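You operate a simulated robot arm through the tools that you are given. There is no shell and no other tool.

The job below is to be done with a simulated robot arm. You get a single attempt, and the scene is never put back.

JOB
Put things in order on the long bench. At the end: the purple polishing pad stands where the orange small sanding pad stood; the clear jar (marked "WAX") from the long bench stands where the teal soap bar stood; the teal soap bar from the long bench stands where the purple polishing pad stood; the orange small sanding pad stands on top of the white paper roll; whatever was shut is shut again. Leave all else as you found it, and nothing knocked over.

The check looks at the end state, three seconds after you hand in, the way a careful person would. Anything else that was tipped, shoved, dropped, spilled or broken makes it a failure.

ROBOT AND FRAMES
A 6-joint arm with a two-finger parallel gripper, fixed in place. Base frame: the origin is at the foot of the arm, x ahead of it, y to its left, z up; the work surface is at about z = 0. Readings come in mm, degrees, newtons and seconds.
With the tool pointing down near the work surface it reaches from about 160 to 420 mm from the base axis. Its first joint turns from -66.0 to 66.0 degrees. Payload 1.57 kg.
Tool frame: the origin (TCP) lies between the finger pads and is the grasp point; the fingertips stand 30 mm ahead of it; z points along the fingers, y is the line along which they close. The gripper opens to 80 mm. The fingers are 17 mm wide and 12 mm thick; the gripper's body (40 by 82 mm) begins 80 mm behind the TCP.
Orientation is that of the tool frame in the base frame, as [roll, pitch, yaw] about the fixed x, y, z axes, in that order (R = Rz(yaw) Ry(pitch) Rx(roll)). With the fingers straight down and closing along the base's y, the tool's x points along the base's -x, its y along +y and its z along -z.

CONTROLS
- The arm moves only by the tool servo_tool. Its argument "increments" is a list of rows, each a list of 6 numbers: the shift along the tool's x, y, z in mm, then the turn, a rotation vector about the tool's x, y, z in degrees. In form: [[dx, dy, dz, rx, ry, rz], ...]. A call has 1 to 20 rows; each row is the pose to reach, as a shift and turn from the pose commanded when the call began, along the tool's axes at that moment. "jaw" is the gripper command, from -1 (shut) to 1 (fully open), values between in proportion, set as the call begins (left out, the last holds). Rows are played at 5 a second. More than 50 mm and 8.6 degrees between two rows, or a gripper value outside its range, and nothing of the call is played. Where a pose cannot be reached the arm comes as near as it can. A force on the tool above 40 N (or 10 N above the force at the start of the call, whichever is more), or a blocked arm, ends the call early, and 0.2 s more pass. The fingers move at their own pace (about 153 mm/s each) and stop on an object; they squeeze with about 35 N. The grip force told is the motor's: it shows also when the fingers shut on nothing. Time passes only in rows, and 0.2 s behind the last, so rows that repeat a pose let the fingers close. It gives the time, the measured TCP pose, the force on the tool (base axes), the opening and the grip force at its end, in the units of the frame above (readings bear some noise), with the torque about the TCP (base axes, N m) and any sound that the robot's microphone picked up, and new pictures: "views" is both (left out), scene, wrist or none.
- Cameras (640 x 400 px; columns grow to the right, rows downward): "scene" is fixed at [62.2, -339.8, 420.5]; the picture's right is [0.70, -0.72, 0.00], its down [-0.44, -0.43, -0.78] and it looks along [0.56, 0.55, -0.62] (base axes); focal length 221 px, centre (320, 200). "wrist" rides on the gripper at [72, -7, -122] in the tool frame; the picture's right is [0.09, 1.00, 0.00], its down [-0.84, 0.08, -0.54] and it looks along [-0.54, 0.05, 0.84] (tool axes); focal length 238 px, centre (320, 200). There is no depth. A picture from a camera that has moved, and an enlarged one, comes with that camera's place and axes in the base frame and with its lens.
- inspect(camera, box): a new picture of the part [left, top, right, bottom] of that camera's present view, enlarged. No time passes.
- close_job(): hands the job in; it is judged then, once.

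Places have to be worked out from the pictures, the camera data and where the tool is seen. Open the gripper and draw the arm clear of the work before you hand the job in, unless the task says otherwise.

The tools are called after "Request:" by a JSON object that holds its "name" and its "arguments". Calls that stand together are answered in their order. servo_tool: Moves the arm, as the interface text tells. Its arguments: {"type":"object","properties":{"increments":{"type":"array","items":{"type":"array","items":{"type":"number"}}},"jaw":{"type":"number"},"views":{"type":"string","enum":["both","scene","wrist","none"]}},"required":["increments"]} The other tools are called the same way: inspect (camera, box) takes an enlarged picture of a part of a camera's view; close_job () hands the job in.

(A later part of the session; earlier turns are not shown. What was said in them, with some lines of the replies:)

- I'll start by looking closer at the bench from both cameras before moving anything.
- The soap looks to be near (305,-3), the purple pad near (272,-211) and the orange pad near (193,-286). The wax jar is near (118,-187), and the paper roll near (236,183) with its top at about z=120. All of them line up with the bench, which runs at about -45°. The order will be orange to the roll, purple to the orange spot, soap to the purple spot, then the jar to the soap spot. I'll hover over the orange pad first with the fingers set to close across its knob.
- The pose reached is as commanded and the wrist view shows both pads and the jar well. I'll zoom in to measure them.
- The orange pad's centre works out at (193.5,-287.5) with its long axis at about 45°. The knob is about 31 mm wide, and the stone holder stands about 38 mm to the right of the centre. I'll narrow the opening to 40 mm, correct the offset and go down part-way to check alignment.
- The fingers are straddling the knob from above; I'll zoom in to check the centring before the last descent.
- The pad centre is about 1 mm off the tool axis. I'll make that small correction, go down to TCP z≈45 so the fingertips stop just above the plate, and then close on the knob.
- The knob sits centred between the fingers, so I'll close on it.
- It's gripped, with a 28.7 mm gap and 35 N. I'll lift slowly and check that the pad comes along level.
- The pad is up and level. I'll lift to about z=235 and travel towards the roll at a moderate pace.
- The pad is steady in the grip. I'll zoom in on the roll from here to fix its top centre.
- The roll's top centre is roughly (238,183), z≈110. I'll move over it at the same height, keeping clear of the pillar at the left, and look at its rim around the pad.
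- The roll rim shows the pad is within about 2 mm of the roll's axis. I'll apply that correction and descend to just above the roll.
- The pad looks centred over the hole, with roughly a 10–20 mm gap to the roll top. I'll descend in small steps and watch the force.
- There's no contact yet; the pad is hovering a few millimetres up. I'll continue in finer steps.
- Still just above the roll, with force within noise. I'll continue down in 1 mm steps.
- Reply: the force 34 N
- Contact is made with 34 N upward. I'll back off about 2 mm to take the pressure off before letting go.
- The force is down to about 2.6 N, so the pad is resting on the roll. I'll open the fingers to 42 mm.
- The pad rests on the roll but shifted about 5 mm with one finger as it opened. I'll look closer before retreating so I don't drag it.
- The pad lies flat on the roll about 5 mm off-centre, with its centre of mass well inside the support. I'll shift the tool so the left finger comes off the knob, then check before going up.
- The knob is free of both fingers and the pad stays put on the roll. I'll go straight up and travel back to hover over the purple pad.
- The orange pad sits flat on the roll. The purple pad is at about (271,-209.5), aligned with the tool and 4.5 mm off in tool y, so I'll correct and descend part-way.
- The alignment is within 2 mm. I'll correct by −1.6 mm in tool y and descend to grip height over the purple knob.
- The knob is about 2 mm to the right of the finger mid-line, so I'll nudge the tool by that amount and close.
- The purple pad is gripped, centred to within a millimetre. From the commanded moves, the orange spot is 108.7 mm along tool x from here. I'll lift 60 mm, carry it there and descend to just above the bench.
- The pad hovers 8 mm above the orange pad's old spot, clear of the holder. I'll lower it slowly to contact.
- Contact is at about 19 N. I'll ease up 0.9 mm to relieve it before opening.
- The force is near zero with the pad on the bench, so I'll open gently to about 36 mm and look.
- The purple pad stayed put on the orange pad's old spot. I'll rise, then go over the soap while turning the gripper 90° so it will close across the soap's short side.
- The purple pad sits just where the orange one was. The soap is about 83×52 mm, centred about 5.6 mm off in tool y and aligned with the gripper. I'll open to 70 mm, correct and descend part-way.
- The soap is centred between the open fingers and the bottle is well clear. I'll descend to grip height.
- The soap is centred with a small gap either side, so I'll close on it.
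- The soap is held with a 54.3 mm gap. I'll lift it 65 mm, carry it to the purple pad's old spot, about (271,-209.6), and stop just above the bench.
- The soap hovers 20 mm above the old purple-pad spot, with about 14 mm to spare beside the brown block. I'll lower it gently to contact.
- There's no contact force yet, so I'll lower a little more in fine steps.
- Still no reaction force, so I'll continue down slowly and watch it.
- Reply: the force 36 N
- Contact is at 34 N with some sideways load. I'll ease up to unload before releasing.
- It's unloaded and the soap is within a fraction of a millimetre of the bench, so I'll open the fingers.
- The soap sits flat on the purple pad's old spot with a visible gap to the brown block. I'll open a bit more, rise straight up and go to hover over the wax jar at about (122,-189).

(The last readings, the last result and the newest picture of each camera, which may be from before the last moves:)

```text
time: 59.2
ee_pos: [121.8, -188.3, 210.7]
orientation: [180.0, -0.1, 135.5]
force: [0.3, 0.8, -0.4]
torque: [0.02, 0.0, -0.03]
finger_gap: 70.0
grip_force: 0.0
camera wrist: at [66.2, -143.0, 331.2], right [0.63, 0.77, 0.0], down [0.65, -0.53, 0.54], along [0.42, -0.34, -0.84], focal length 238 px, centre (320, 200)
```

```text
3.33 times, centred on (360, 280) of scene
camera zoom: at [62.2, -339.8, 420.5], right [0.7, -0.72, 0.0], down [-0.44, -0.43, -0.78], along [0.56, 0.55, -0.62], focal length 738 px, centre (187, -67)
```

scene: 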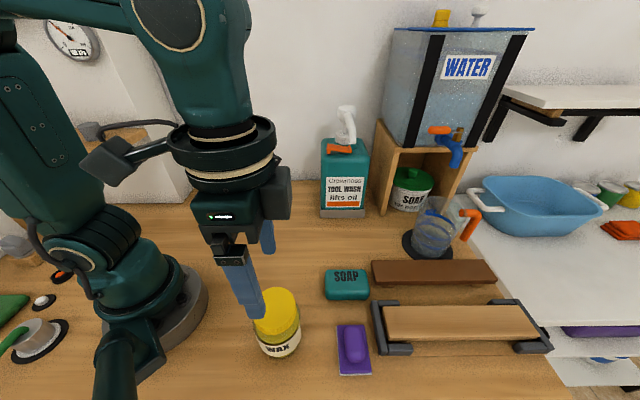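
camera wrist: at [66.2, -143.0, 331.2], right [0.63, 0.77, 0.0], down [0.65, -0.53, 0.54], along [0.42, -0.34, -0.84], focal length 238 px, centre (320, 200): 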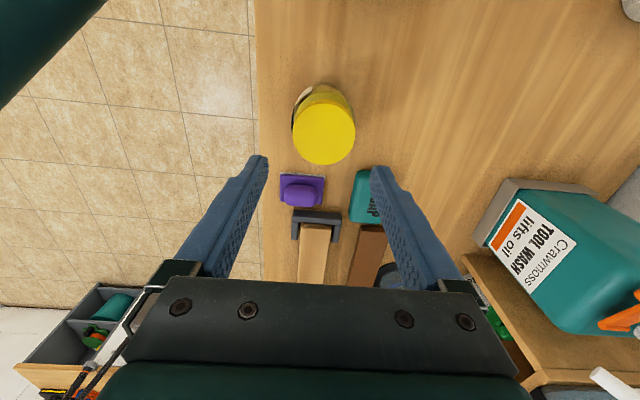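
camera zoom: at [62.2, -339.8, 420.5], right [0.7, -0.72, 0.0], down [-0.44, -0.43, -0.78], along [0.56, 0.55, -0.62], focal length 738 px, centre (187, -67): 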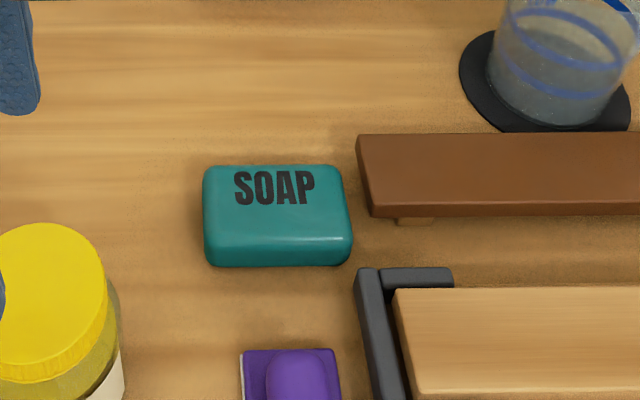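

The soap is in place on the purple pad's old spot. The jar lid is about 60 mm wide, centred about 3 mm off the tool axis in x and y, with its top near z=105. I'll open fully, correct and descend until the fingertips are just above the lid.

Request:
{"name": "servo_tool", "arguments": {"increments": [[3.3, 3.2, 10, 0, 0, 0], [3.3, 3.2, 25, 0, 0, 0], [3.3, 3.2, 40, 0, 0, 0], [3.3, 3.2, 52, 0, 0, 0], [3.3, 3.2, 60, 0, 0, 0], [3.3, 3.2, 60, 0, 0, 0]], "jaw": 1.0}}

Request:
{"name": "inspect", "arguments": {"camera": "wrist", "box": [220, 60, 420, 210]}}

Request:
{"name": "inspect", "arguments": {"camera": "scene", "box": [200, 240, 340, 370]}}

```text
time: 60.6
ee_pos: [121.4, -184.7, 148.3]
orientation: [179.9, 0.1, 135.4]
force: [-0.2, 0.9, -0.6]
torque: [0.0, 0.0, 0.04]
finger_gap: 80.0
grip_force: 0.1
camera wrist: at [65.7, -139.0, 269.6], right [0.63, 0.77, 0.0], down [0.65, -0.53, 0.54], along [0.42, -0.34, -0.84], focal length 238 px, centre (320, 200)
```

scene: 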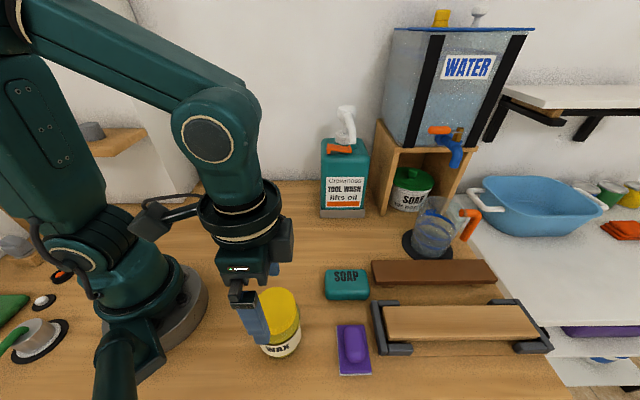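
wrist: 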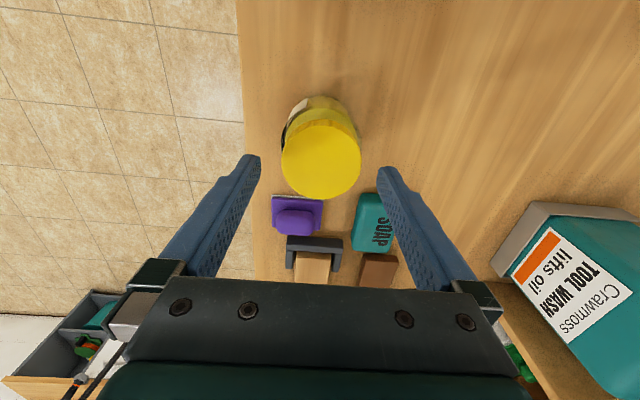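

```text
2.67 times, centred on (320, 135) of wrist
camera zoom: at [65.7, -139.0, 269.6], right [0.63, 0.77, 0.0], down [0.65, -0.53, 0.54], along [0.42, -0.34, -0.84], focal length 636 px, centre (320, 373)
```

zoom: 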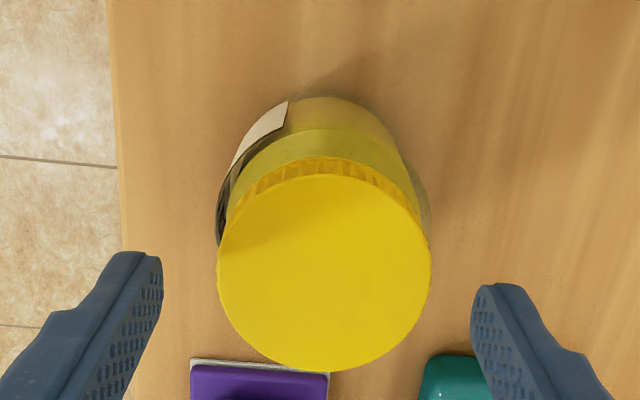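

```text
3.08 times, centred on (270, 305) of scene
camera zoom: at [62.2, -339.8, 420.5], right [0.7, -0.72, 0.0], down [-0.44, -0.43, -0.78], along [0.56, 0.55, -0.62], focal length 681 px, centre (474, -123)
```

zoom: 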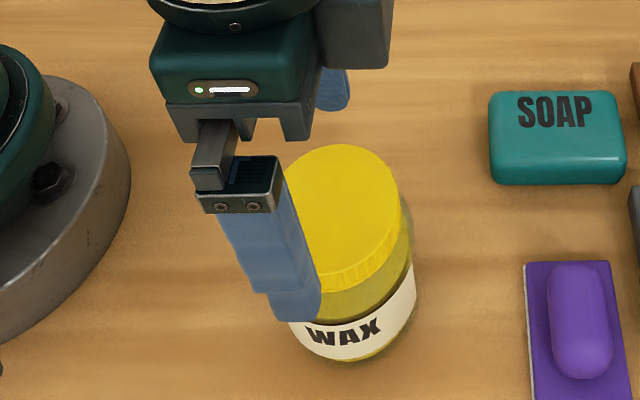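

The lid is centred within 1 mm and the body is about 71 mm wide, so the 80 mm opening leaves roughly 4.5 mm per side. I'll descend slowly around the jar body.

Request:
{"name": "servo_tool", "arguments": {"increments": [[0.3, 1, 8, 0, 0, 0], [0.3, 1, 18, 0, 0, 0], [0.3, 1, 28, 0, 0, 0], [0.3, 1, 38, 0, 0, 0], [0.3, 1, 48, 0, 0, 0], [0.3, 1, 48, 0, 0, 0]]}}

Request:
{"name": "inspect", "arguments": {"camera": "wrist", "box": [210, 60, 430, 225]}}

Request:
{"name": "inspect", "arguments": {"camera": "scene", "box": [200, 240, 340, 370]}}

```text
time: 62.0
ee_pos: [123.9, -182.8, 102.0]
orientation: [-180.0, 0.0, 135.4]
force: [-0.5, 0.0, 0.1]
torque: [0.02, 0.03, 0.01]
finger_gap: 80.2
grip_force: 0.1
camera wrist: at [68.3, -137.6, 223.2], right [0.63, 0.77, 0.0], down [0.65, -0.53, 0.54], along [0.42, -0.34, -0.84], focal length 238 px, centre (320, 200)
```

scene: 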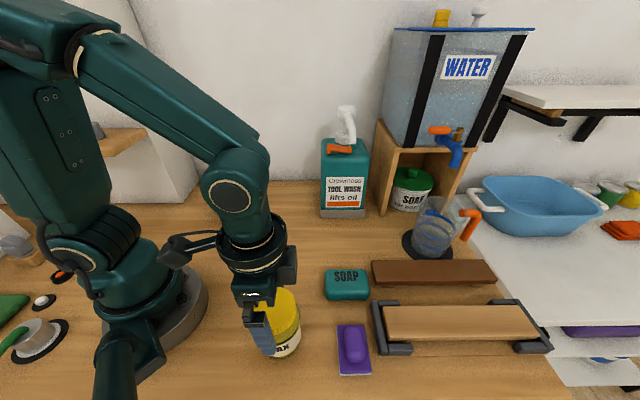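
wrist: 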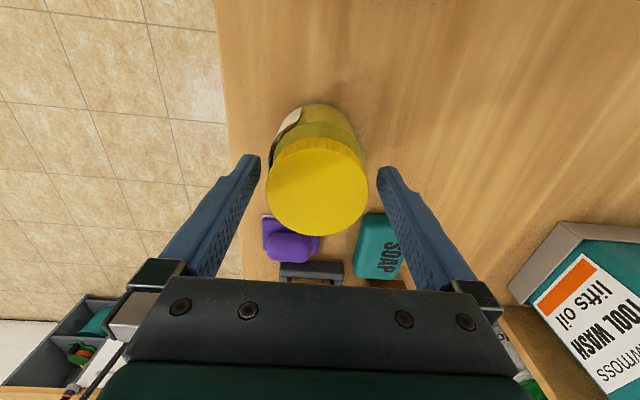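

```text
2.42 times, centred on (320, 142) of wrist
camera zoom: at [68.3, -137.6, 223.2], right [0.63, 0.77, 0.0], down [0.65, -0.53, 0.54], along [0.42, -0.34, -0.84], focal length 578 px, centre (320, 339)
```

zoom: 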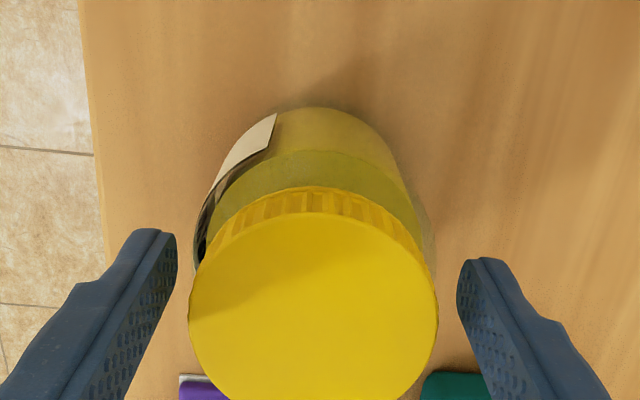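

```text
3.08 times, centred on (270, 305) of scene
camera zoom: at [62.2, -339.8, 420.5], right [0.7, -0.72, 0.0], down [-0.44, -0.43, -0.78], along [0.56, 0.55, -0.62], focal length 681 px, centre (474, -123)
```

zoom: 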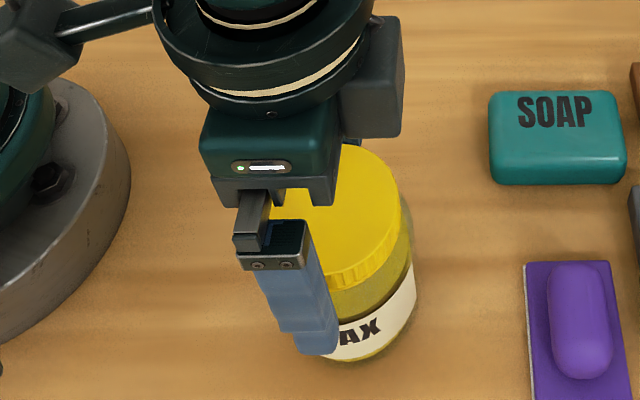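

The fingers straddle the jar with about 5–6 mm each side. I'll trim 0.8 mm and continue down to grip height at TCP z≈55.

Request:
{"name": "servo_tool", "arguments": {"increments": [[0, -0.8, 8, 0, 0, 0], [0, -0.8, 17, 0, 0, 0], [0, -0.8, 26, 0, 0, 0], [0, -0.8, 35, 0, 0, 0], [0, -0.8, 42, 0, 0, 0], [0, -0.8, 46, 0, 0, 0], [0, -0.8, 46, 0, 0, 0]]}}

Request:
{"name": "inspect", "arguments": {"camera": "wrist", "box": [200, 60, 440, 240]}}

Request:
{"name": "inspect", "arguments": {"camera": "scene", "box": [200, 240, 340, 370]}}

```text
time: 63.6
ee_pos: [122.9, -183.9, 54.6]
orientation: [-180.0, -0.1, 135.6]
force: [0.3, -0.9, 0.3]
torque: [0.02, 0.02, -0.01]
finger_gap: 80.0
grip_force: 0.0
camera wrist: at [66.5, -138.7, 175.7], right [0.63, 0.77, 0.0], down [0.65, -0.53, 0.54], along [0.42, -0.34, -0.84], focal length 238 px, centre (320, 200)
```

scene: 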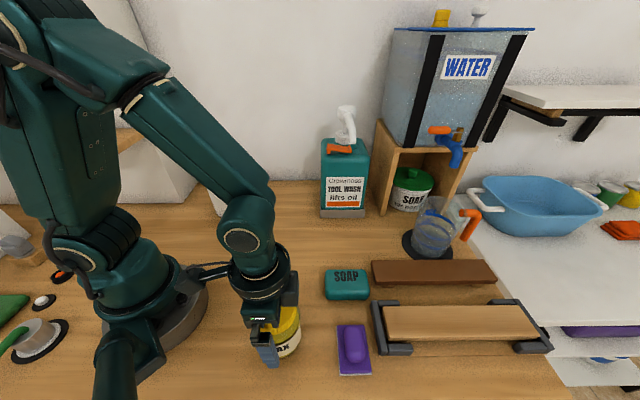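
wrist: 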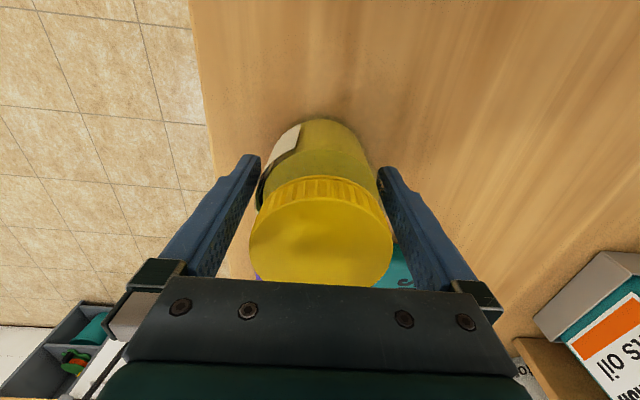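

```text
2.22 times, centred on (320, 150) of wrist
camera zoom: at [66.5, -138.7, 175.7], right [0.63, 0.77, 0.0], down [0.65, -0.53, 0.54], along [0.42, -0.34, -0.84], focal length 530 px, centre (320, 311)
```

zoom: 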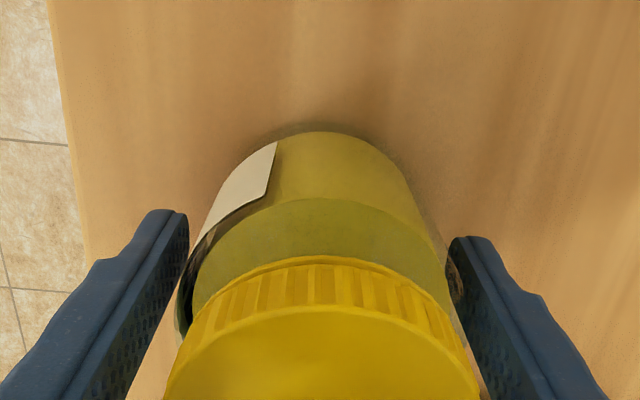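

```text
3.08 times, centred on (270, 305) of scene
camera zoom: at [62.2, -339.8, 420.5], right [0.7, -0.72, 0.0], down [-0.44, -0.43, -0.78], along [0.56, 0.55, -0.62], focal length 681 px, centre (474, -123)
```

zoom: 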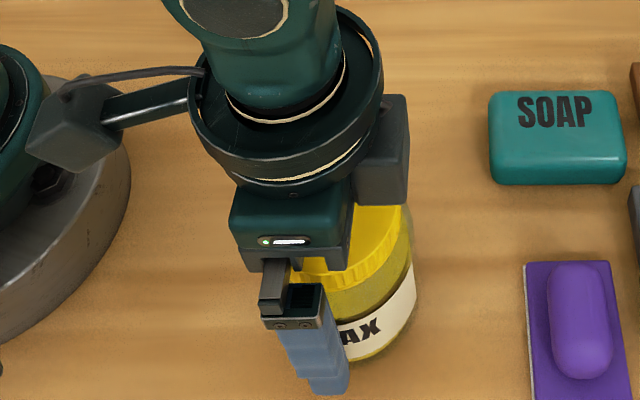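

The fingers surround the jar body, with the jar perhaps 2–3 mm towards tool −x. I'll shift by that and close on it.

Request:
{"name": "servo_tool", "arguments": {"increments": [[-1.2, 0, 0, 0, 0, 0], [-2.5, 0, 0, 0, 0, 0], [-2.5, 0, 0, 0, 0, 0]], "views": "none"}}

Request:
{"name": "servo_tool", "arguments": {"increments": [[0, 0, 0, 0, 0, 0], [0, 0, 0, 0, 0, 0], [0, 0, 0, 0, 0, 0], [0, 0, 0, 0, 0, 0]], "jaw": -1}}

Request:
{"name": "inspect", "arguments": {"camera": "wrist", "box": [200, 60, 440, 240]}}

Request:
{"name": "inspect", "arguments": {"camera": "scene", "box": [200, 240, 340, 370]}}

```text
time: 64.4
ee_pos: [124.4, -185.3, 54.9]
orientation: [180.0, 0.0, 135.5]
force: [0.2, 0.5, -0.4]
torque: [0.0, 0.0, 0.02]
finger_gap: 80.1
grip_force: 0.0
```

```text
time: 65.4
ee_pos: [123.2, -185.5, 54.6]
orientation: [180.0, 0.0, 135.5]
force: [0.7, -0.3, 0.2]
torque: [0.04, 0.03, -0.02]
finger_gap: 71.0
grip_force: 35.2
camera wrist: at [68.3, -139.8, 176.1], right [0.63, 0.77, 0.0], down [0.65, -0.53, 0.54], along [0.42, -0.34, -0.84], focal length 238 px, centre (320, 200)
```

scene: 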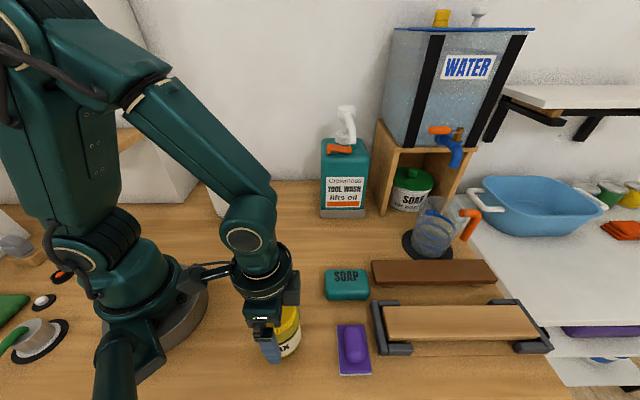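
wrist: 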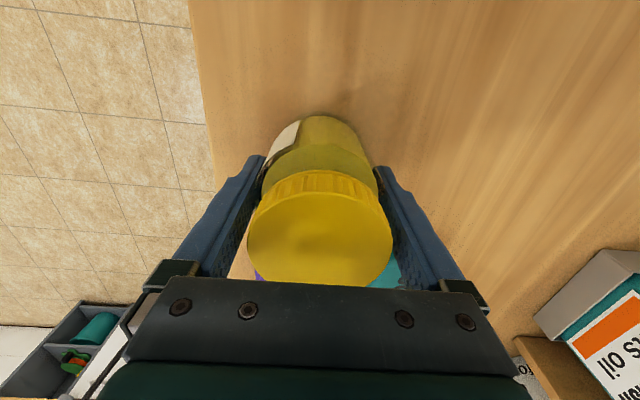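

```text
2.22 times, centred on (320, 150) of wrist
camera zoom: at [68.3, -139.8, 176.1], right [0.63, 0.77, 0.0], down [0.65, -0.53, 0.54], along [0.42, -0.34, -0.84], focal length 530 px, centre (320, 311)
```

zoom: 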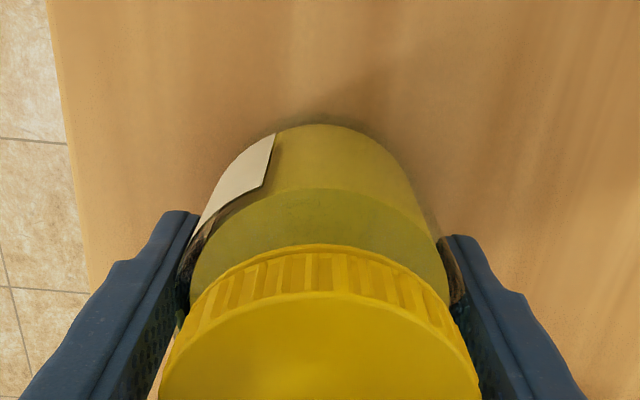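

```text
3.08 times, centred on (270, 305) of scene
camera zoom: at [62.2, -339.8, 420.5], right [0.7, -0.72, 0.0], down [-0.44, -0.43, -0.78], along [0.56, 0.55, -0.62], focal length 681 px, centre (474, -123)
```

zoom: 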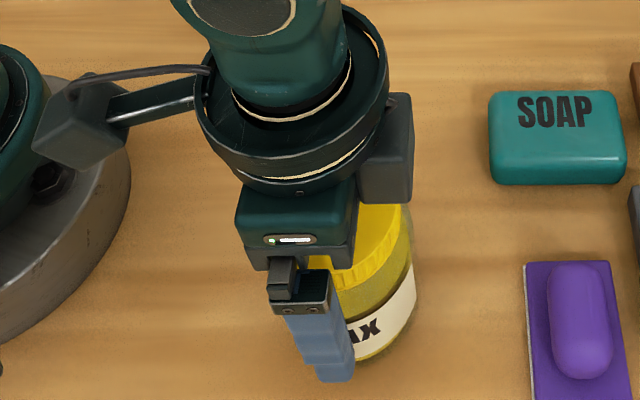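

The jar is gripped on its body, with a 71 mm gap and 35 N. I'll lift slowly and check it before carrying it.

Request:
{"name": "servo_tool", "arguments": {"increments": [[0, 0, -2, 0, 0, 0], [0, 0, -6, 0, 0, 0], [0, 0, -14, 0, 0, 0], [0, 0, -26, 0, 0, 0], [0, 0, -40, 0, 0, 0], [0, 0, -52, 0, 0, 0], [0, 0, -60, 0, 0, 0], [0, 0, -60, 0, 0, 0]]}}

Request:
{"name": "inspect", "arguments": {"camera": "scene", "box": [200, 220, 340, 370]}}

```text
time: 67.2
ee_pos: [123.7, -185.6, 114.9]
orientation: [180.0, -0.1, 135.5]
force: [0.2, -0.4, -2.5]
torque: [0.02, 0.0, 0.0]
finger_gap: 71.2
grip_force: 35.0
camera wrist: at [67.7, -141.4, 236.4], right [0.63, 0.77, 0.0], down [0.65, -0.53, 0.54], along [0.42, -0.34, -0.84], focal length 238 px, centre (320, 200)
```

scene: 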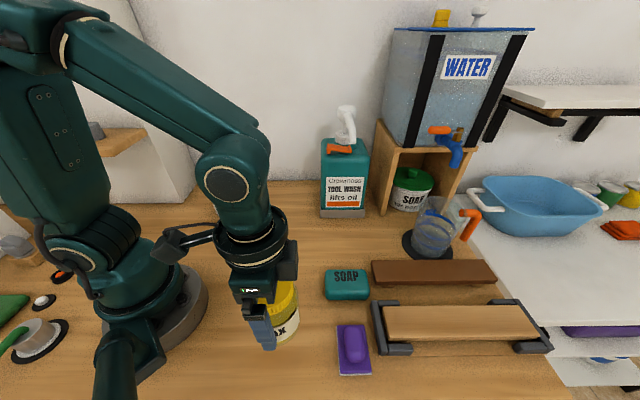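
wrist: 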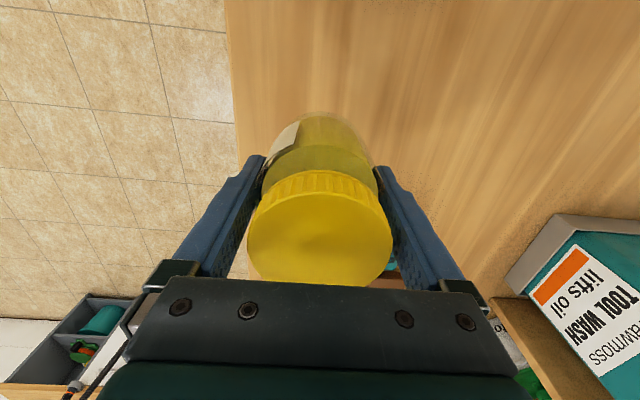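

```text
2.67 times, centred on (270, 295) of scene
camera zoom: at [62.2, -339.8, 420.5], right [0.7, -0.72, 0.0], down [-0.44, -0.43, -0.78], along [0.56, 0.55, -0.62], focal length 590 px, centre (453, -53)
```

zoom: 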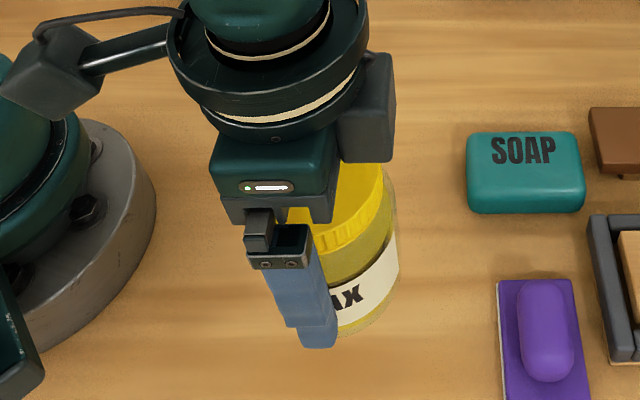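

The jar is lifted upright, about 2.5 N in weight. I'll carry it straight back to the soap's old spot at height.

Request:
{"name": "servo_tool", "arguments": {"increments": [[0, 0, -8, 0, 0, 0], [-0.1, 10, -14, 0, 0, 0], [-0.2, 28, -15, 0, 0, 0], [-0.3, 50, -15, 0, 0, 0], [-0.5, 72, -15, 0, 0, 0], [-0.6, 94, -15, 0, 0, 0], [-0.8, 116, -15, 0, 0, 0], [-0.9, 138, -15, 0, 0, 0], [-1, 160, -15, 0, 0, 0], [-1.2, 182, -15, 0, 0, 0], [-1.3, 204, -15, 0, 0, 0], [-1.5, 226, -15, 0, 0, 0], [-1.6, 246, -15, 0, 0, 0], [-1.7, 257, -14, 0, 0, 0], [-1.7, 260.7, -8, 0, 0, 0], [-1.7, 260.7, 0, 0, 0, 0], [-1.7, 260.7, 0, 0, 0, 0]]}}

Request:
{"name": "inspect", "arguments": {"camera": "scene", "box": [220, 110, 400, 250]}}

Request:
{"name": "inspect", "arguments": {"camera": "wrist", "box": [200, 80, 520, 280]}}

```text
time: 70.8
ee_pos: [308.6, -0.3, 115.0]
orientation: [-179.9, 0.0, 135.5]
force: [-0.2, 0.5, -2.5]
torque: [0.0, 0.0, -0.01]
finger_gap: 71.0
grip_force: 34.8
camera wrist: at [253.1, 44.5, 236.5], right [0.63, 0.77, 0.0], down [0.65, -0.53, 0.54], along [0.42, -0.34, -0.84], focal length 238 px, centre (320, 200)
```

scene: 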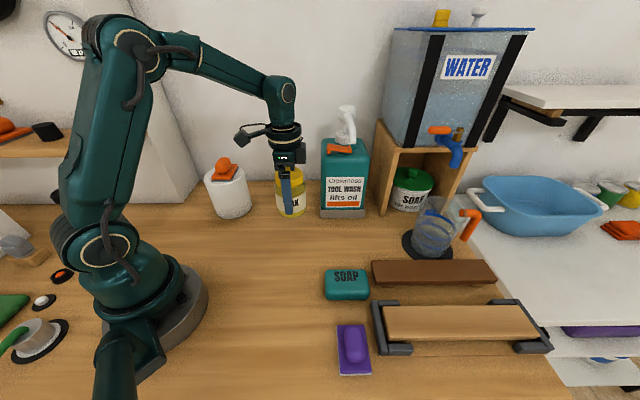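
wrist: 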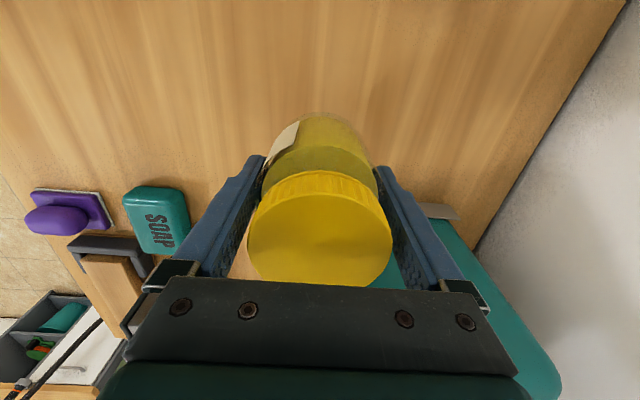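

```text
2.86 times, centred on (310, 180) of scene
camera zoom: at [62.2, -339.8, 420.5], right [0.7, -0.72, 0.0], down [-0.44, -0.43, -0.78], along [0.56, 0.55, -0.62], focal length 632 px, centre (349, 257)
```

zoom: 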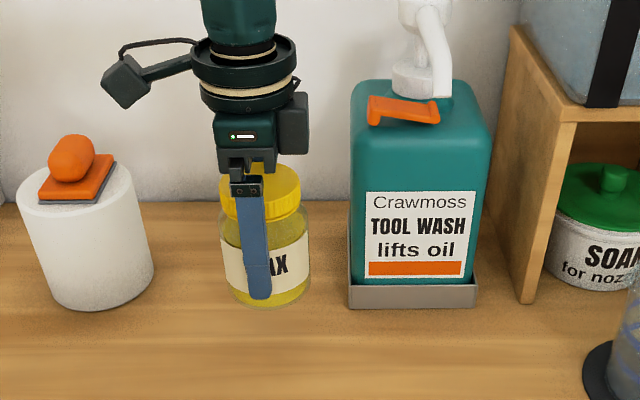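

```text
2.00 times, centred on (360, 180) of wrist
camera zoom: at [253.1, 44.5, 236.5], right [0.63, 0.77, 0.0], down [0.65, -0.53, 0.54], along [0.42, -0.34, -0.84], focal length 477 px, centre (240, 240)
```

zoom: 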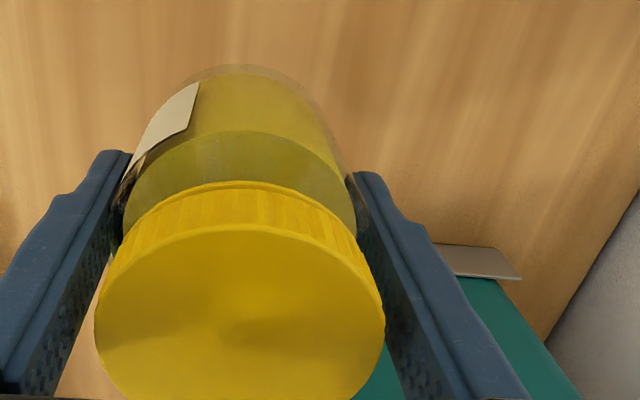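

The jar is upright over the soap's old spot and clear of the bottle tray. I'll lower it to within about 5 mm of the bench.

Request:
{"name": "servo_tool", "arguments": {"increments": [[0, 0, 6, 0, 0, 0], [0, 0, 15, 0, 0, 0], [0, 0, 25, 0, 0, 0], [0, 0, 35, 0, 0, 0], [0, 0, 44, 0, 0, 0], [0, 0, 51, 0, 0, 0], [0, 0, 55, 0, 0, 0], [0, 0, 55, 0, 0, 0]]}}

Request:
{"name": "inspect", "arguments": {"camera": "scene", "box": [240, 150, 360, 250]}}

```text
time: 72.6
ee_pos: [308.6, -0.6, 61.9]
orientation: [-180.0, 0.0, 135.6]
force: [-0.1, -0.4, -2.6]
torque: [-0.01, -0.05, 0.01]
finger_gap: 71.1
grip_force: 35.1
camera wrist: at [253.7, 44.6, 181.9], right [0.63, 0.77, 0.0], down [0.65, -0.53, 0.54], along [0.42, -0.34, -0.84], focal length 238 px, centre (320, 200)
```

scene: 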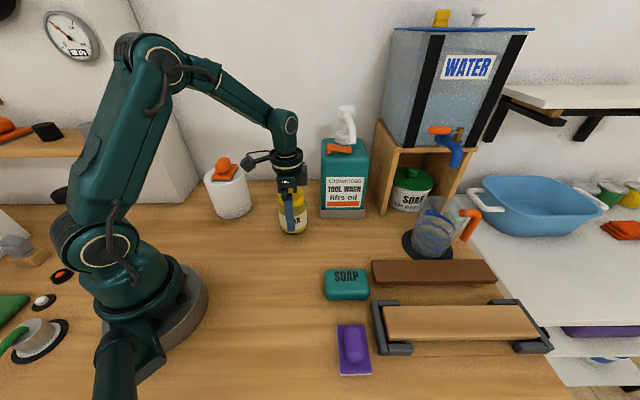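
wrist: 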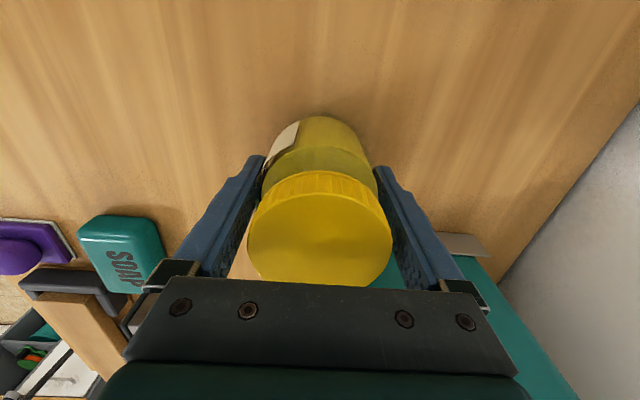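

```text
4.00 times, centred on (300, 200) of scene
camera zoom: at [62.2, -339.8, 420.5], right [0.7, -0.72, 0.0], down [-0.44, -0.43, -0.78], along [0.56, 0.55, -0.62], focal length 885 px, centre (400, 200)
```

zoom: 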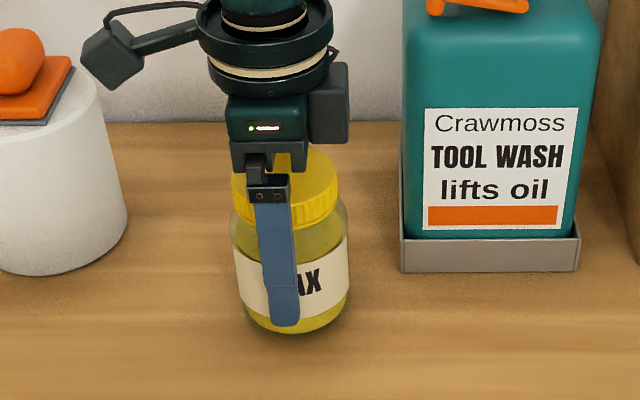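

The jar is about 5 mm above the bench and upright. I'll continue in fine steps to contact.

Request:
{"name": "servo_tool", "arguments": {"increments": [[0, 0, 1.2, 0, 0, 0], [0, 0, 2.4, 0, 0, 0], [0, 0, 3.4, 0, 0, 0], [0, 0, 4.2, 0, 0, 0], [0, 0, 4.8, 0, 0, 0], [0, 0, 4.8, 0, 0, 0]], "views": "none"}}

```text
time: 74.0
ee_pos: [308.5, -1.6, 54.7]
orientation: [180.0, 0.0, 135.5]
force: [-0.6, -0.2, -2.5]
torque: [0.0, 0.01, 0.0]
finger_gap: 71.1
grip_force: 35.3
```

Request:
{"name": "servo_tool", "arguments": {"increments": [[0, 0, 0.4, 0, 0, 0], [0, 0, 0.8, 0, 0, 0], [0, 0, 0.8, 0, 0, 0]], "views": "none"}}

```text
time: 74.8
ee_pos: [309.0, -1.5, 54.8]
orientation: [180.0, 0.0, 135.5]
force: [-2.1, -1.0, 8.1]
torque: [0.02, 0.17, -0.05]
finger_gap: 71.3
grip_force: 34.9
```

Contact with the bench is now showing, about 8 N net. I'll ease back 0.5 mm before releasing.

Request:
{"name": "servo_tool", "arguments": {"increments": [[0, 0, -0.4, 0, 0, 0], [0, 0, -0.4, 0, 0, 0]], "views": "none"}}

```text
time: 75.4
ee_pos: [307.1, -0.2, 54.6]
orientation: [180.0, 0.0, 135.5]
force: [-0.1, 1.2, -1.5]
torque: [-0.04, -0.06, 0.01]
finger_gap: 70.8
grip_force: 35.6
```

The jar's weight is mostly on the bench, so I'll open the fingers fully.

Request:
{"name": "servo_tool", "arguments": {"increments": [[0, 0, 0, 0, 0, 0], [0, 0, 0, 0, 0, 0], [0, 0, 0, 0, 0, 0], [0, 0, 0, 0, 0, 0]], "jaw": 1.0}}

Request:
{"name": "inspect", "arguments": {"camera": "wrist", "box": [200, 60, 440, 240]}}

Request:
{"name": "inspect", "arguments": {"camera": "scene", "box": [240, 150, 360, 250]}}

```text
time: 76.4
ee_pos: [308.8, -0.8, 53.9]
orientation: [180.0, 0.0, 135.5]
force: [-0.2, -0.3, -0.3]
torque: [0.01, -0.03, -0.04]
finger_gap: 80.1
grip_force: 0.1
camera wrist: at [252.5, 44.6, 176.3], right [0.63, 0.77, 0.0], down [0.65, -0.53, 0.54], along [0.42, -0.34, -0.84], focal length 238 px, centre (320, 200)
```

scene: 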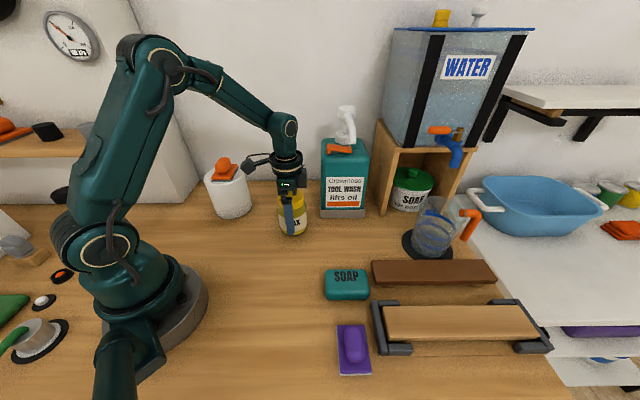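
wrist: 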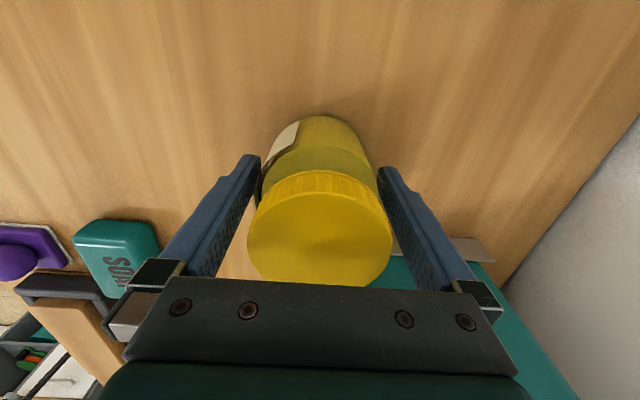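

```text
2.22 times, centred on (320, 150) of wrist
camera zoom: at [252.5, 44.6, 176.3], right [0.63, 0.77, 0.0], down [0.65, -0.53, 0.54], along [0.42, -0.34, -0.84], focal length 530 px, centre (320, 311)
```

zoom: 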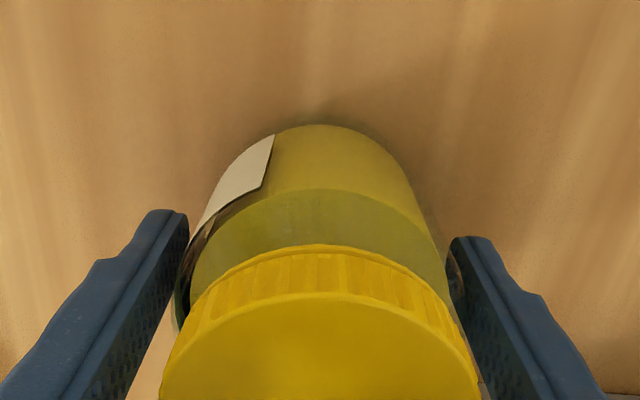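

```text
4.00 times, centred on (300, 200) of scene
camera zoom: at [62.2, -339.8, 420.5], right [0.7, -0.72, 0.0], down [-0.44, -0.43, -0.78], along [0.56, 0.55, -0.62], focal length 885 px, centre (400, 200)
```

zoom: 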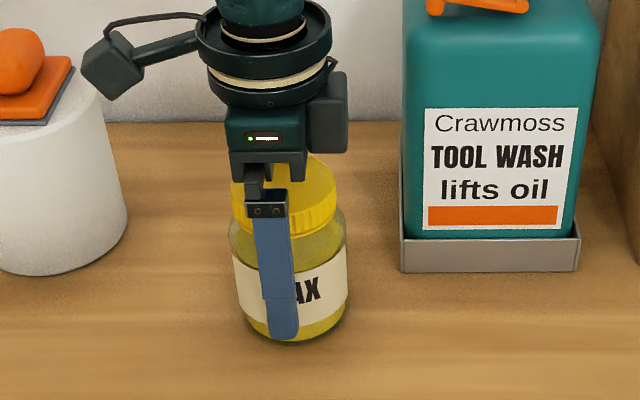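

The jar stands upright on its own, with both fingers off. I'll nudge 1 mm to even the gaps and rise straight up clear of it.

Request:
{"name": "servo_tool", "arguments": {"increments": [[0, 1, 0, 0, 0, 0], [0, 1, -6, 0, 0, 0], [0, 1, -16, 0, 0, 0], [0, 1, -30, 0, 0, 0], [0, 1, -48, 0, 0, 0], [0, 1, -68, 0, 0, 0], [0, 1, -90, 0, 0, 0], [0, 1, -115, 0, 0, 0], [0, 1, -140, 0, 0, 0], [0, 1, -160, 0, 0, 0], [0, 1, -160, 0, 0, 0]]}}

Request:
{"name": "inspect", "arguments": {"camera": "scene", "box": [180, 130, 380, 255]}}

Request:
{"name": "inspect", "arguments": {"camera": "wrist", "box": [200, 40, 440, 220]}}

```text
time: 78.8
ee_pos: [309.9, 0.5, 214.9]
orientation: [180.0, -0.1, 135.5]
force: [-0.3, -0.5, -0.6]
torque: [-0.02, 0.0, 0.02]
finger_gap: 80.0
grip_force: 0.1
camera wrist: at [253.9, 45.6, 336.7], right [0.63, 0.77, 0.0], down [0.65, -0.53, 0.54], along [0.42, -0.34, -0.84], focal length 238 px, centre (320, 200)
```

scene: 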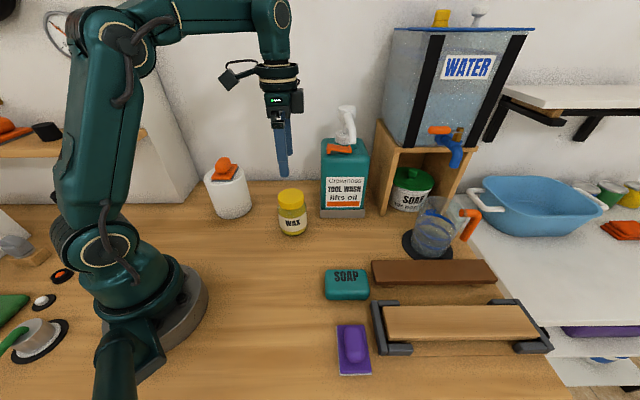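
wrist: 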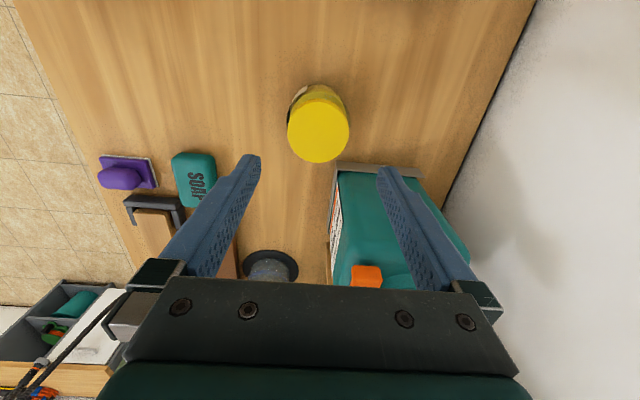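

```text
3.20 times, centred on (280, 192) of scene
camera zoom: at [62.2, -339.8, 420.5], right [0.7, -0.72, 0.0], down [-0.44, -0.43, -0.78], along [0.56, 0.55, -0.62], focal length 708 px, centre (448, 224)
```

zoom: 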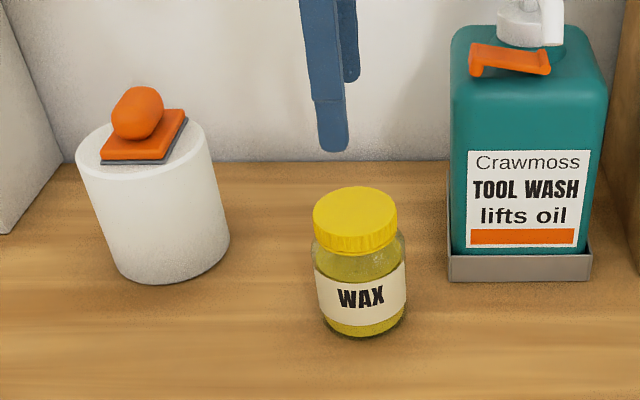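

```text
2.22 times, centred on (320, 130) of wrist
camera zoom: at [253.9, 45.6, 336.7], right [0.63, 0.77, 0.0], down [0.65, -0.53, 0.54], along [0.42, -0.34, -0.84], focal length 530 px, centre (320, 356)
```

zoom: 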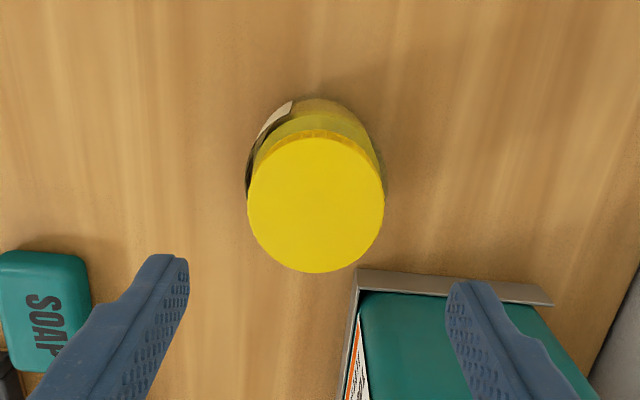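

Everything is where it should be: the jar, lid on, is at the soap's old spot, the soap and purple pad are in their places, and the orange pad is flat on the roll. I'll draw the arm back to its starting pose, clear of the work, and take a final look.

Request:
{"name": "servo_tool", "arguments": {"increments": [[0, 0, -15, 0, 0, 0], [0, 0, -31, 0, 0, 0], [5.9, -8.3, -31, 0, 0, -5.6], [11.8, -16.5, -31, 0, 0, -11.1], [17.7, -24.8, -31, 0, 0, -16.7], [23.6, -33, -31, 0, 0, -22.2], [29.5, -41.3, -31, 0, 0, -27.8], [35.4, -49.6, -31, 0, 0, -33.4], [41.3, -57.8, -31, 0, 0, -38.9], [47.2, -66.1, -31, 0, 0, -44.5], [47.2, -66.1, -31, 0, 0, -44.5]], "jaw": 1.0}}

Request:
{"name": "inspect", "arguments": {"camera": "scene", "box": [180, 130, 400, 390]}}

Request:
{"name": "inspect", "arguments": {"camera": "scene", "box": [360, 120, 640, 370]}}

Request:
{"name": "inspect", "arguments": {"camera": "scene", "box": [190, 140, 270, 220]}}

```text
time: 81.2
ee_pos: [228.7, -15.5, 248.0]
orientation: [180.0, 0.1, 180.0]
force: [0.1, 0.7, 0.4]
torque: [-0.01, -0.01, -0.03]
finger_gap: 80.2
grip_force: 0.0
camera wrist: at [157.1, -22.3, 368.6], right [-0.09, 1.0, 0.0], down [0.84, 0.08, 0.54], along [0.54, 0.05, -0.84], focal length 238 px, centre (320, 200)
```

scene: 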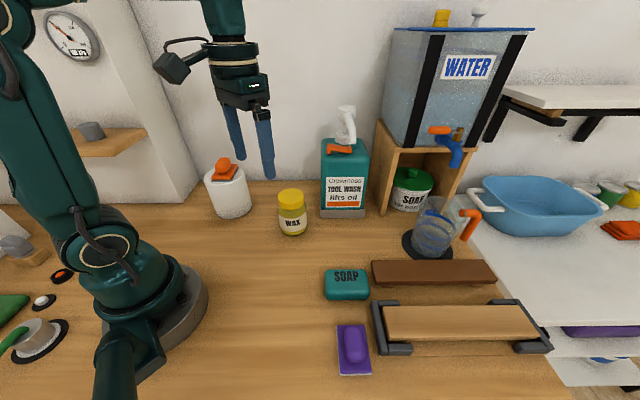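
wrist: 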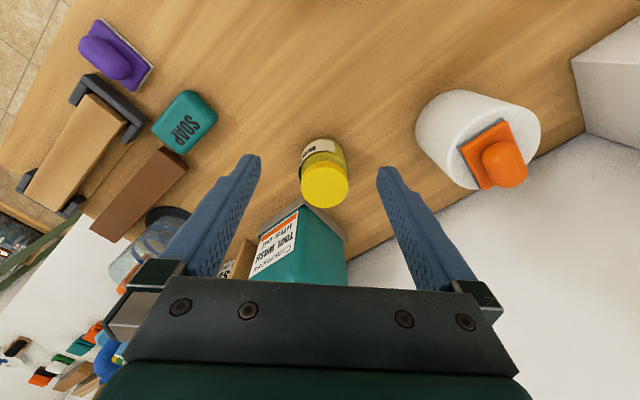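

```text
1.54 times, centred on (290, 260) of scene
camera zoom: at [62.2, -339.8, 420.5], right [0.7, -0.72, 0.0], down [-0.44, -0.43, -0.78], along [0.56, 0.55, -0.62], focal length 340 px, centre (366, 108)
```

zoom: 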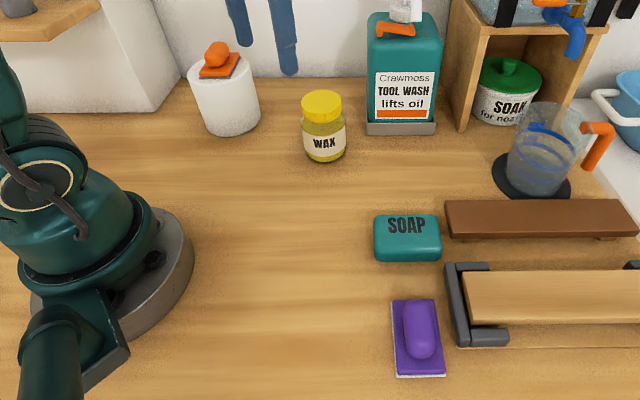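

```text
1.60 times, centred on (500, 245) of scene
camera zoom: at [62.2, -339.8, 420.5], right [0.7, -0.72, 0.0], down [-0.44, -0.43, -0.78], along [0.56, 0.55, -0.62], focal length 354 px, centre (32, 128)
```

zoom: 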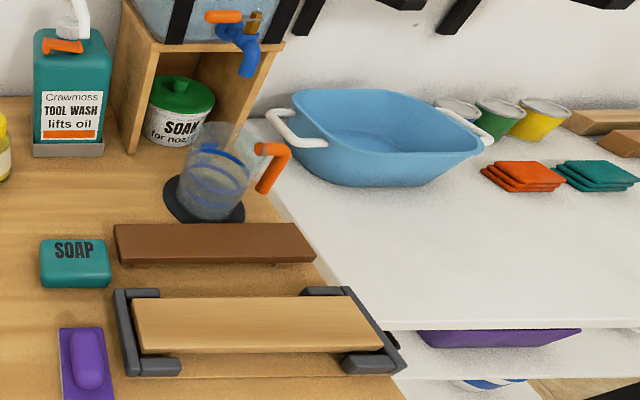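

```text
5.00 times, centred on (230, 180) of scene
camera zoom: at [62.2, -339.8, 420.5], right [0.7, -0.72, 0.0], down [-0.44, -0.43, -0.78], along [0.56, 0.55, -0.62], focal length 1106 px, centre (770, 300)
```

zoom: 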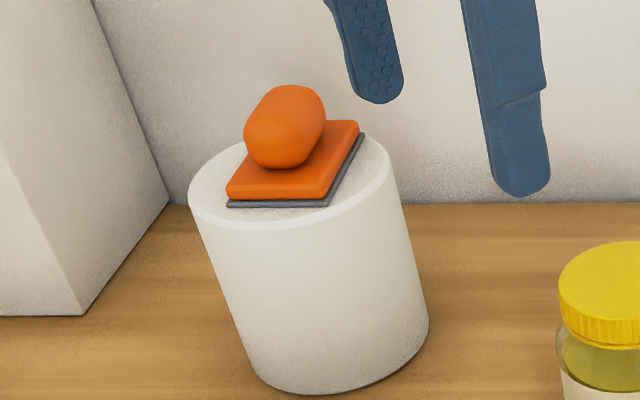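

The final views show all four items in place and upright, the roll unmoved, the jar lid on and nothing else disturbed. The gripper is open and the arm is back at its start pose, so I'm handing in.

Request:
{"name": "close_job", "arguments": {}}

```text
The job is handed in.
```

The long bench is rearranged as you asked and the job is handed in; no result has come back yet. The last pictures before handing in showed everything upright and nothing else moved.

- **Orange small sanding pad:** it lies flat on top of the white paper roll. It slid about 5 mm off-centre when the gripper opened, but it is fully supported.
- **Purple polishing pad:** it stands where the orange pad stood, within 2–3 mm.
- **Teal soap bar:** it stands where the purple pad stood, with about 14 mm between it and the brown block.
- **Wax jar:** it stands where the soap stood, with its lid still on. I never opened it.

The gripper is open and the arm is back at its starting position, clear of the bench.
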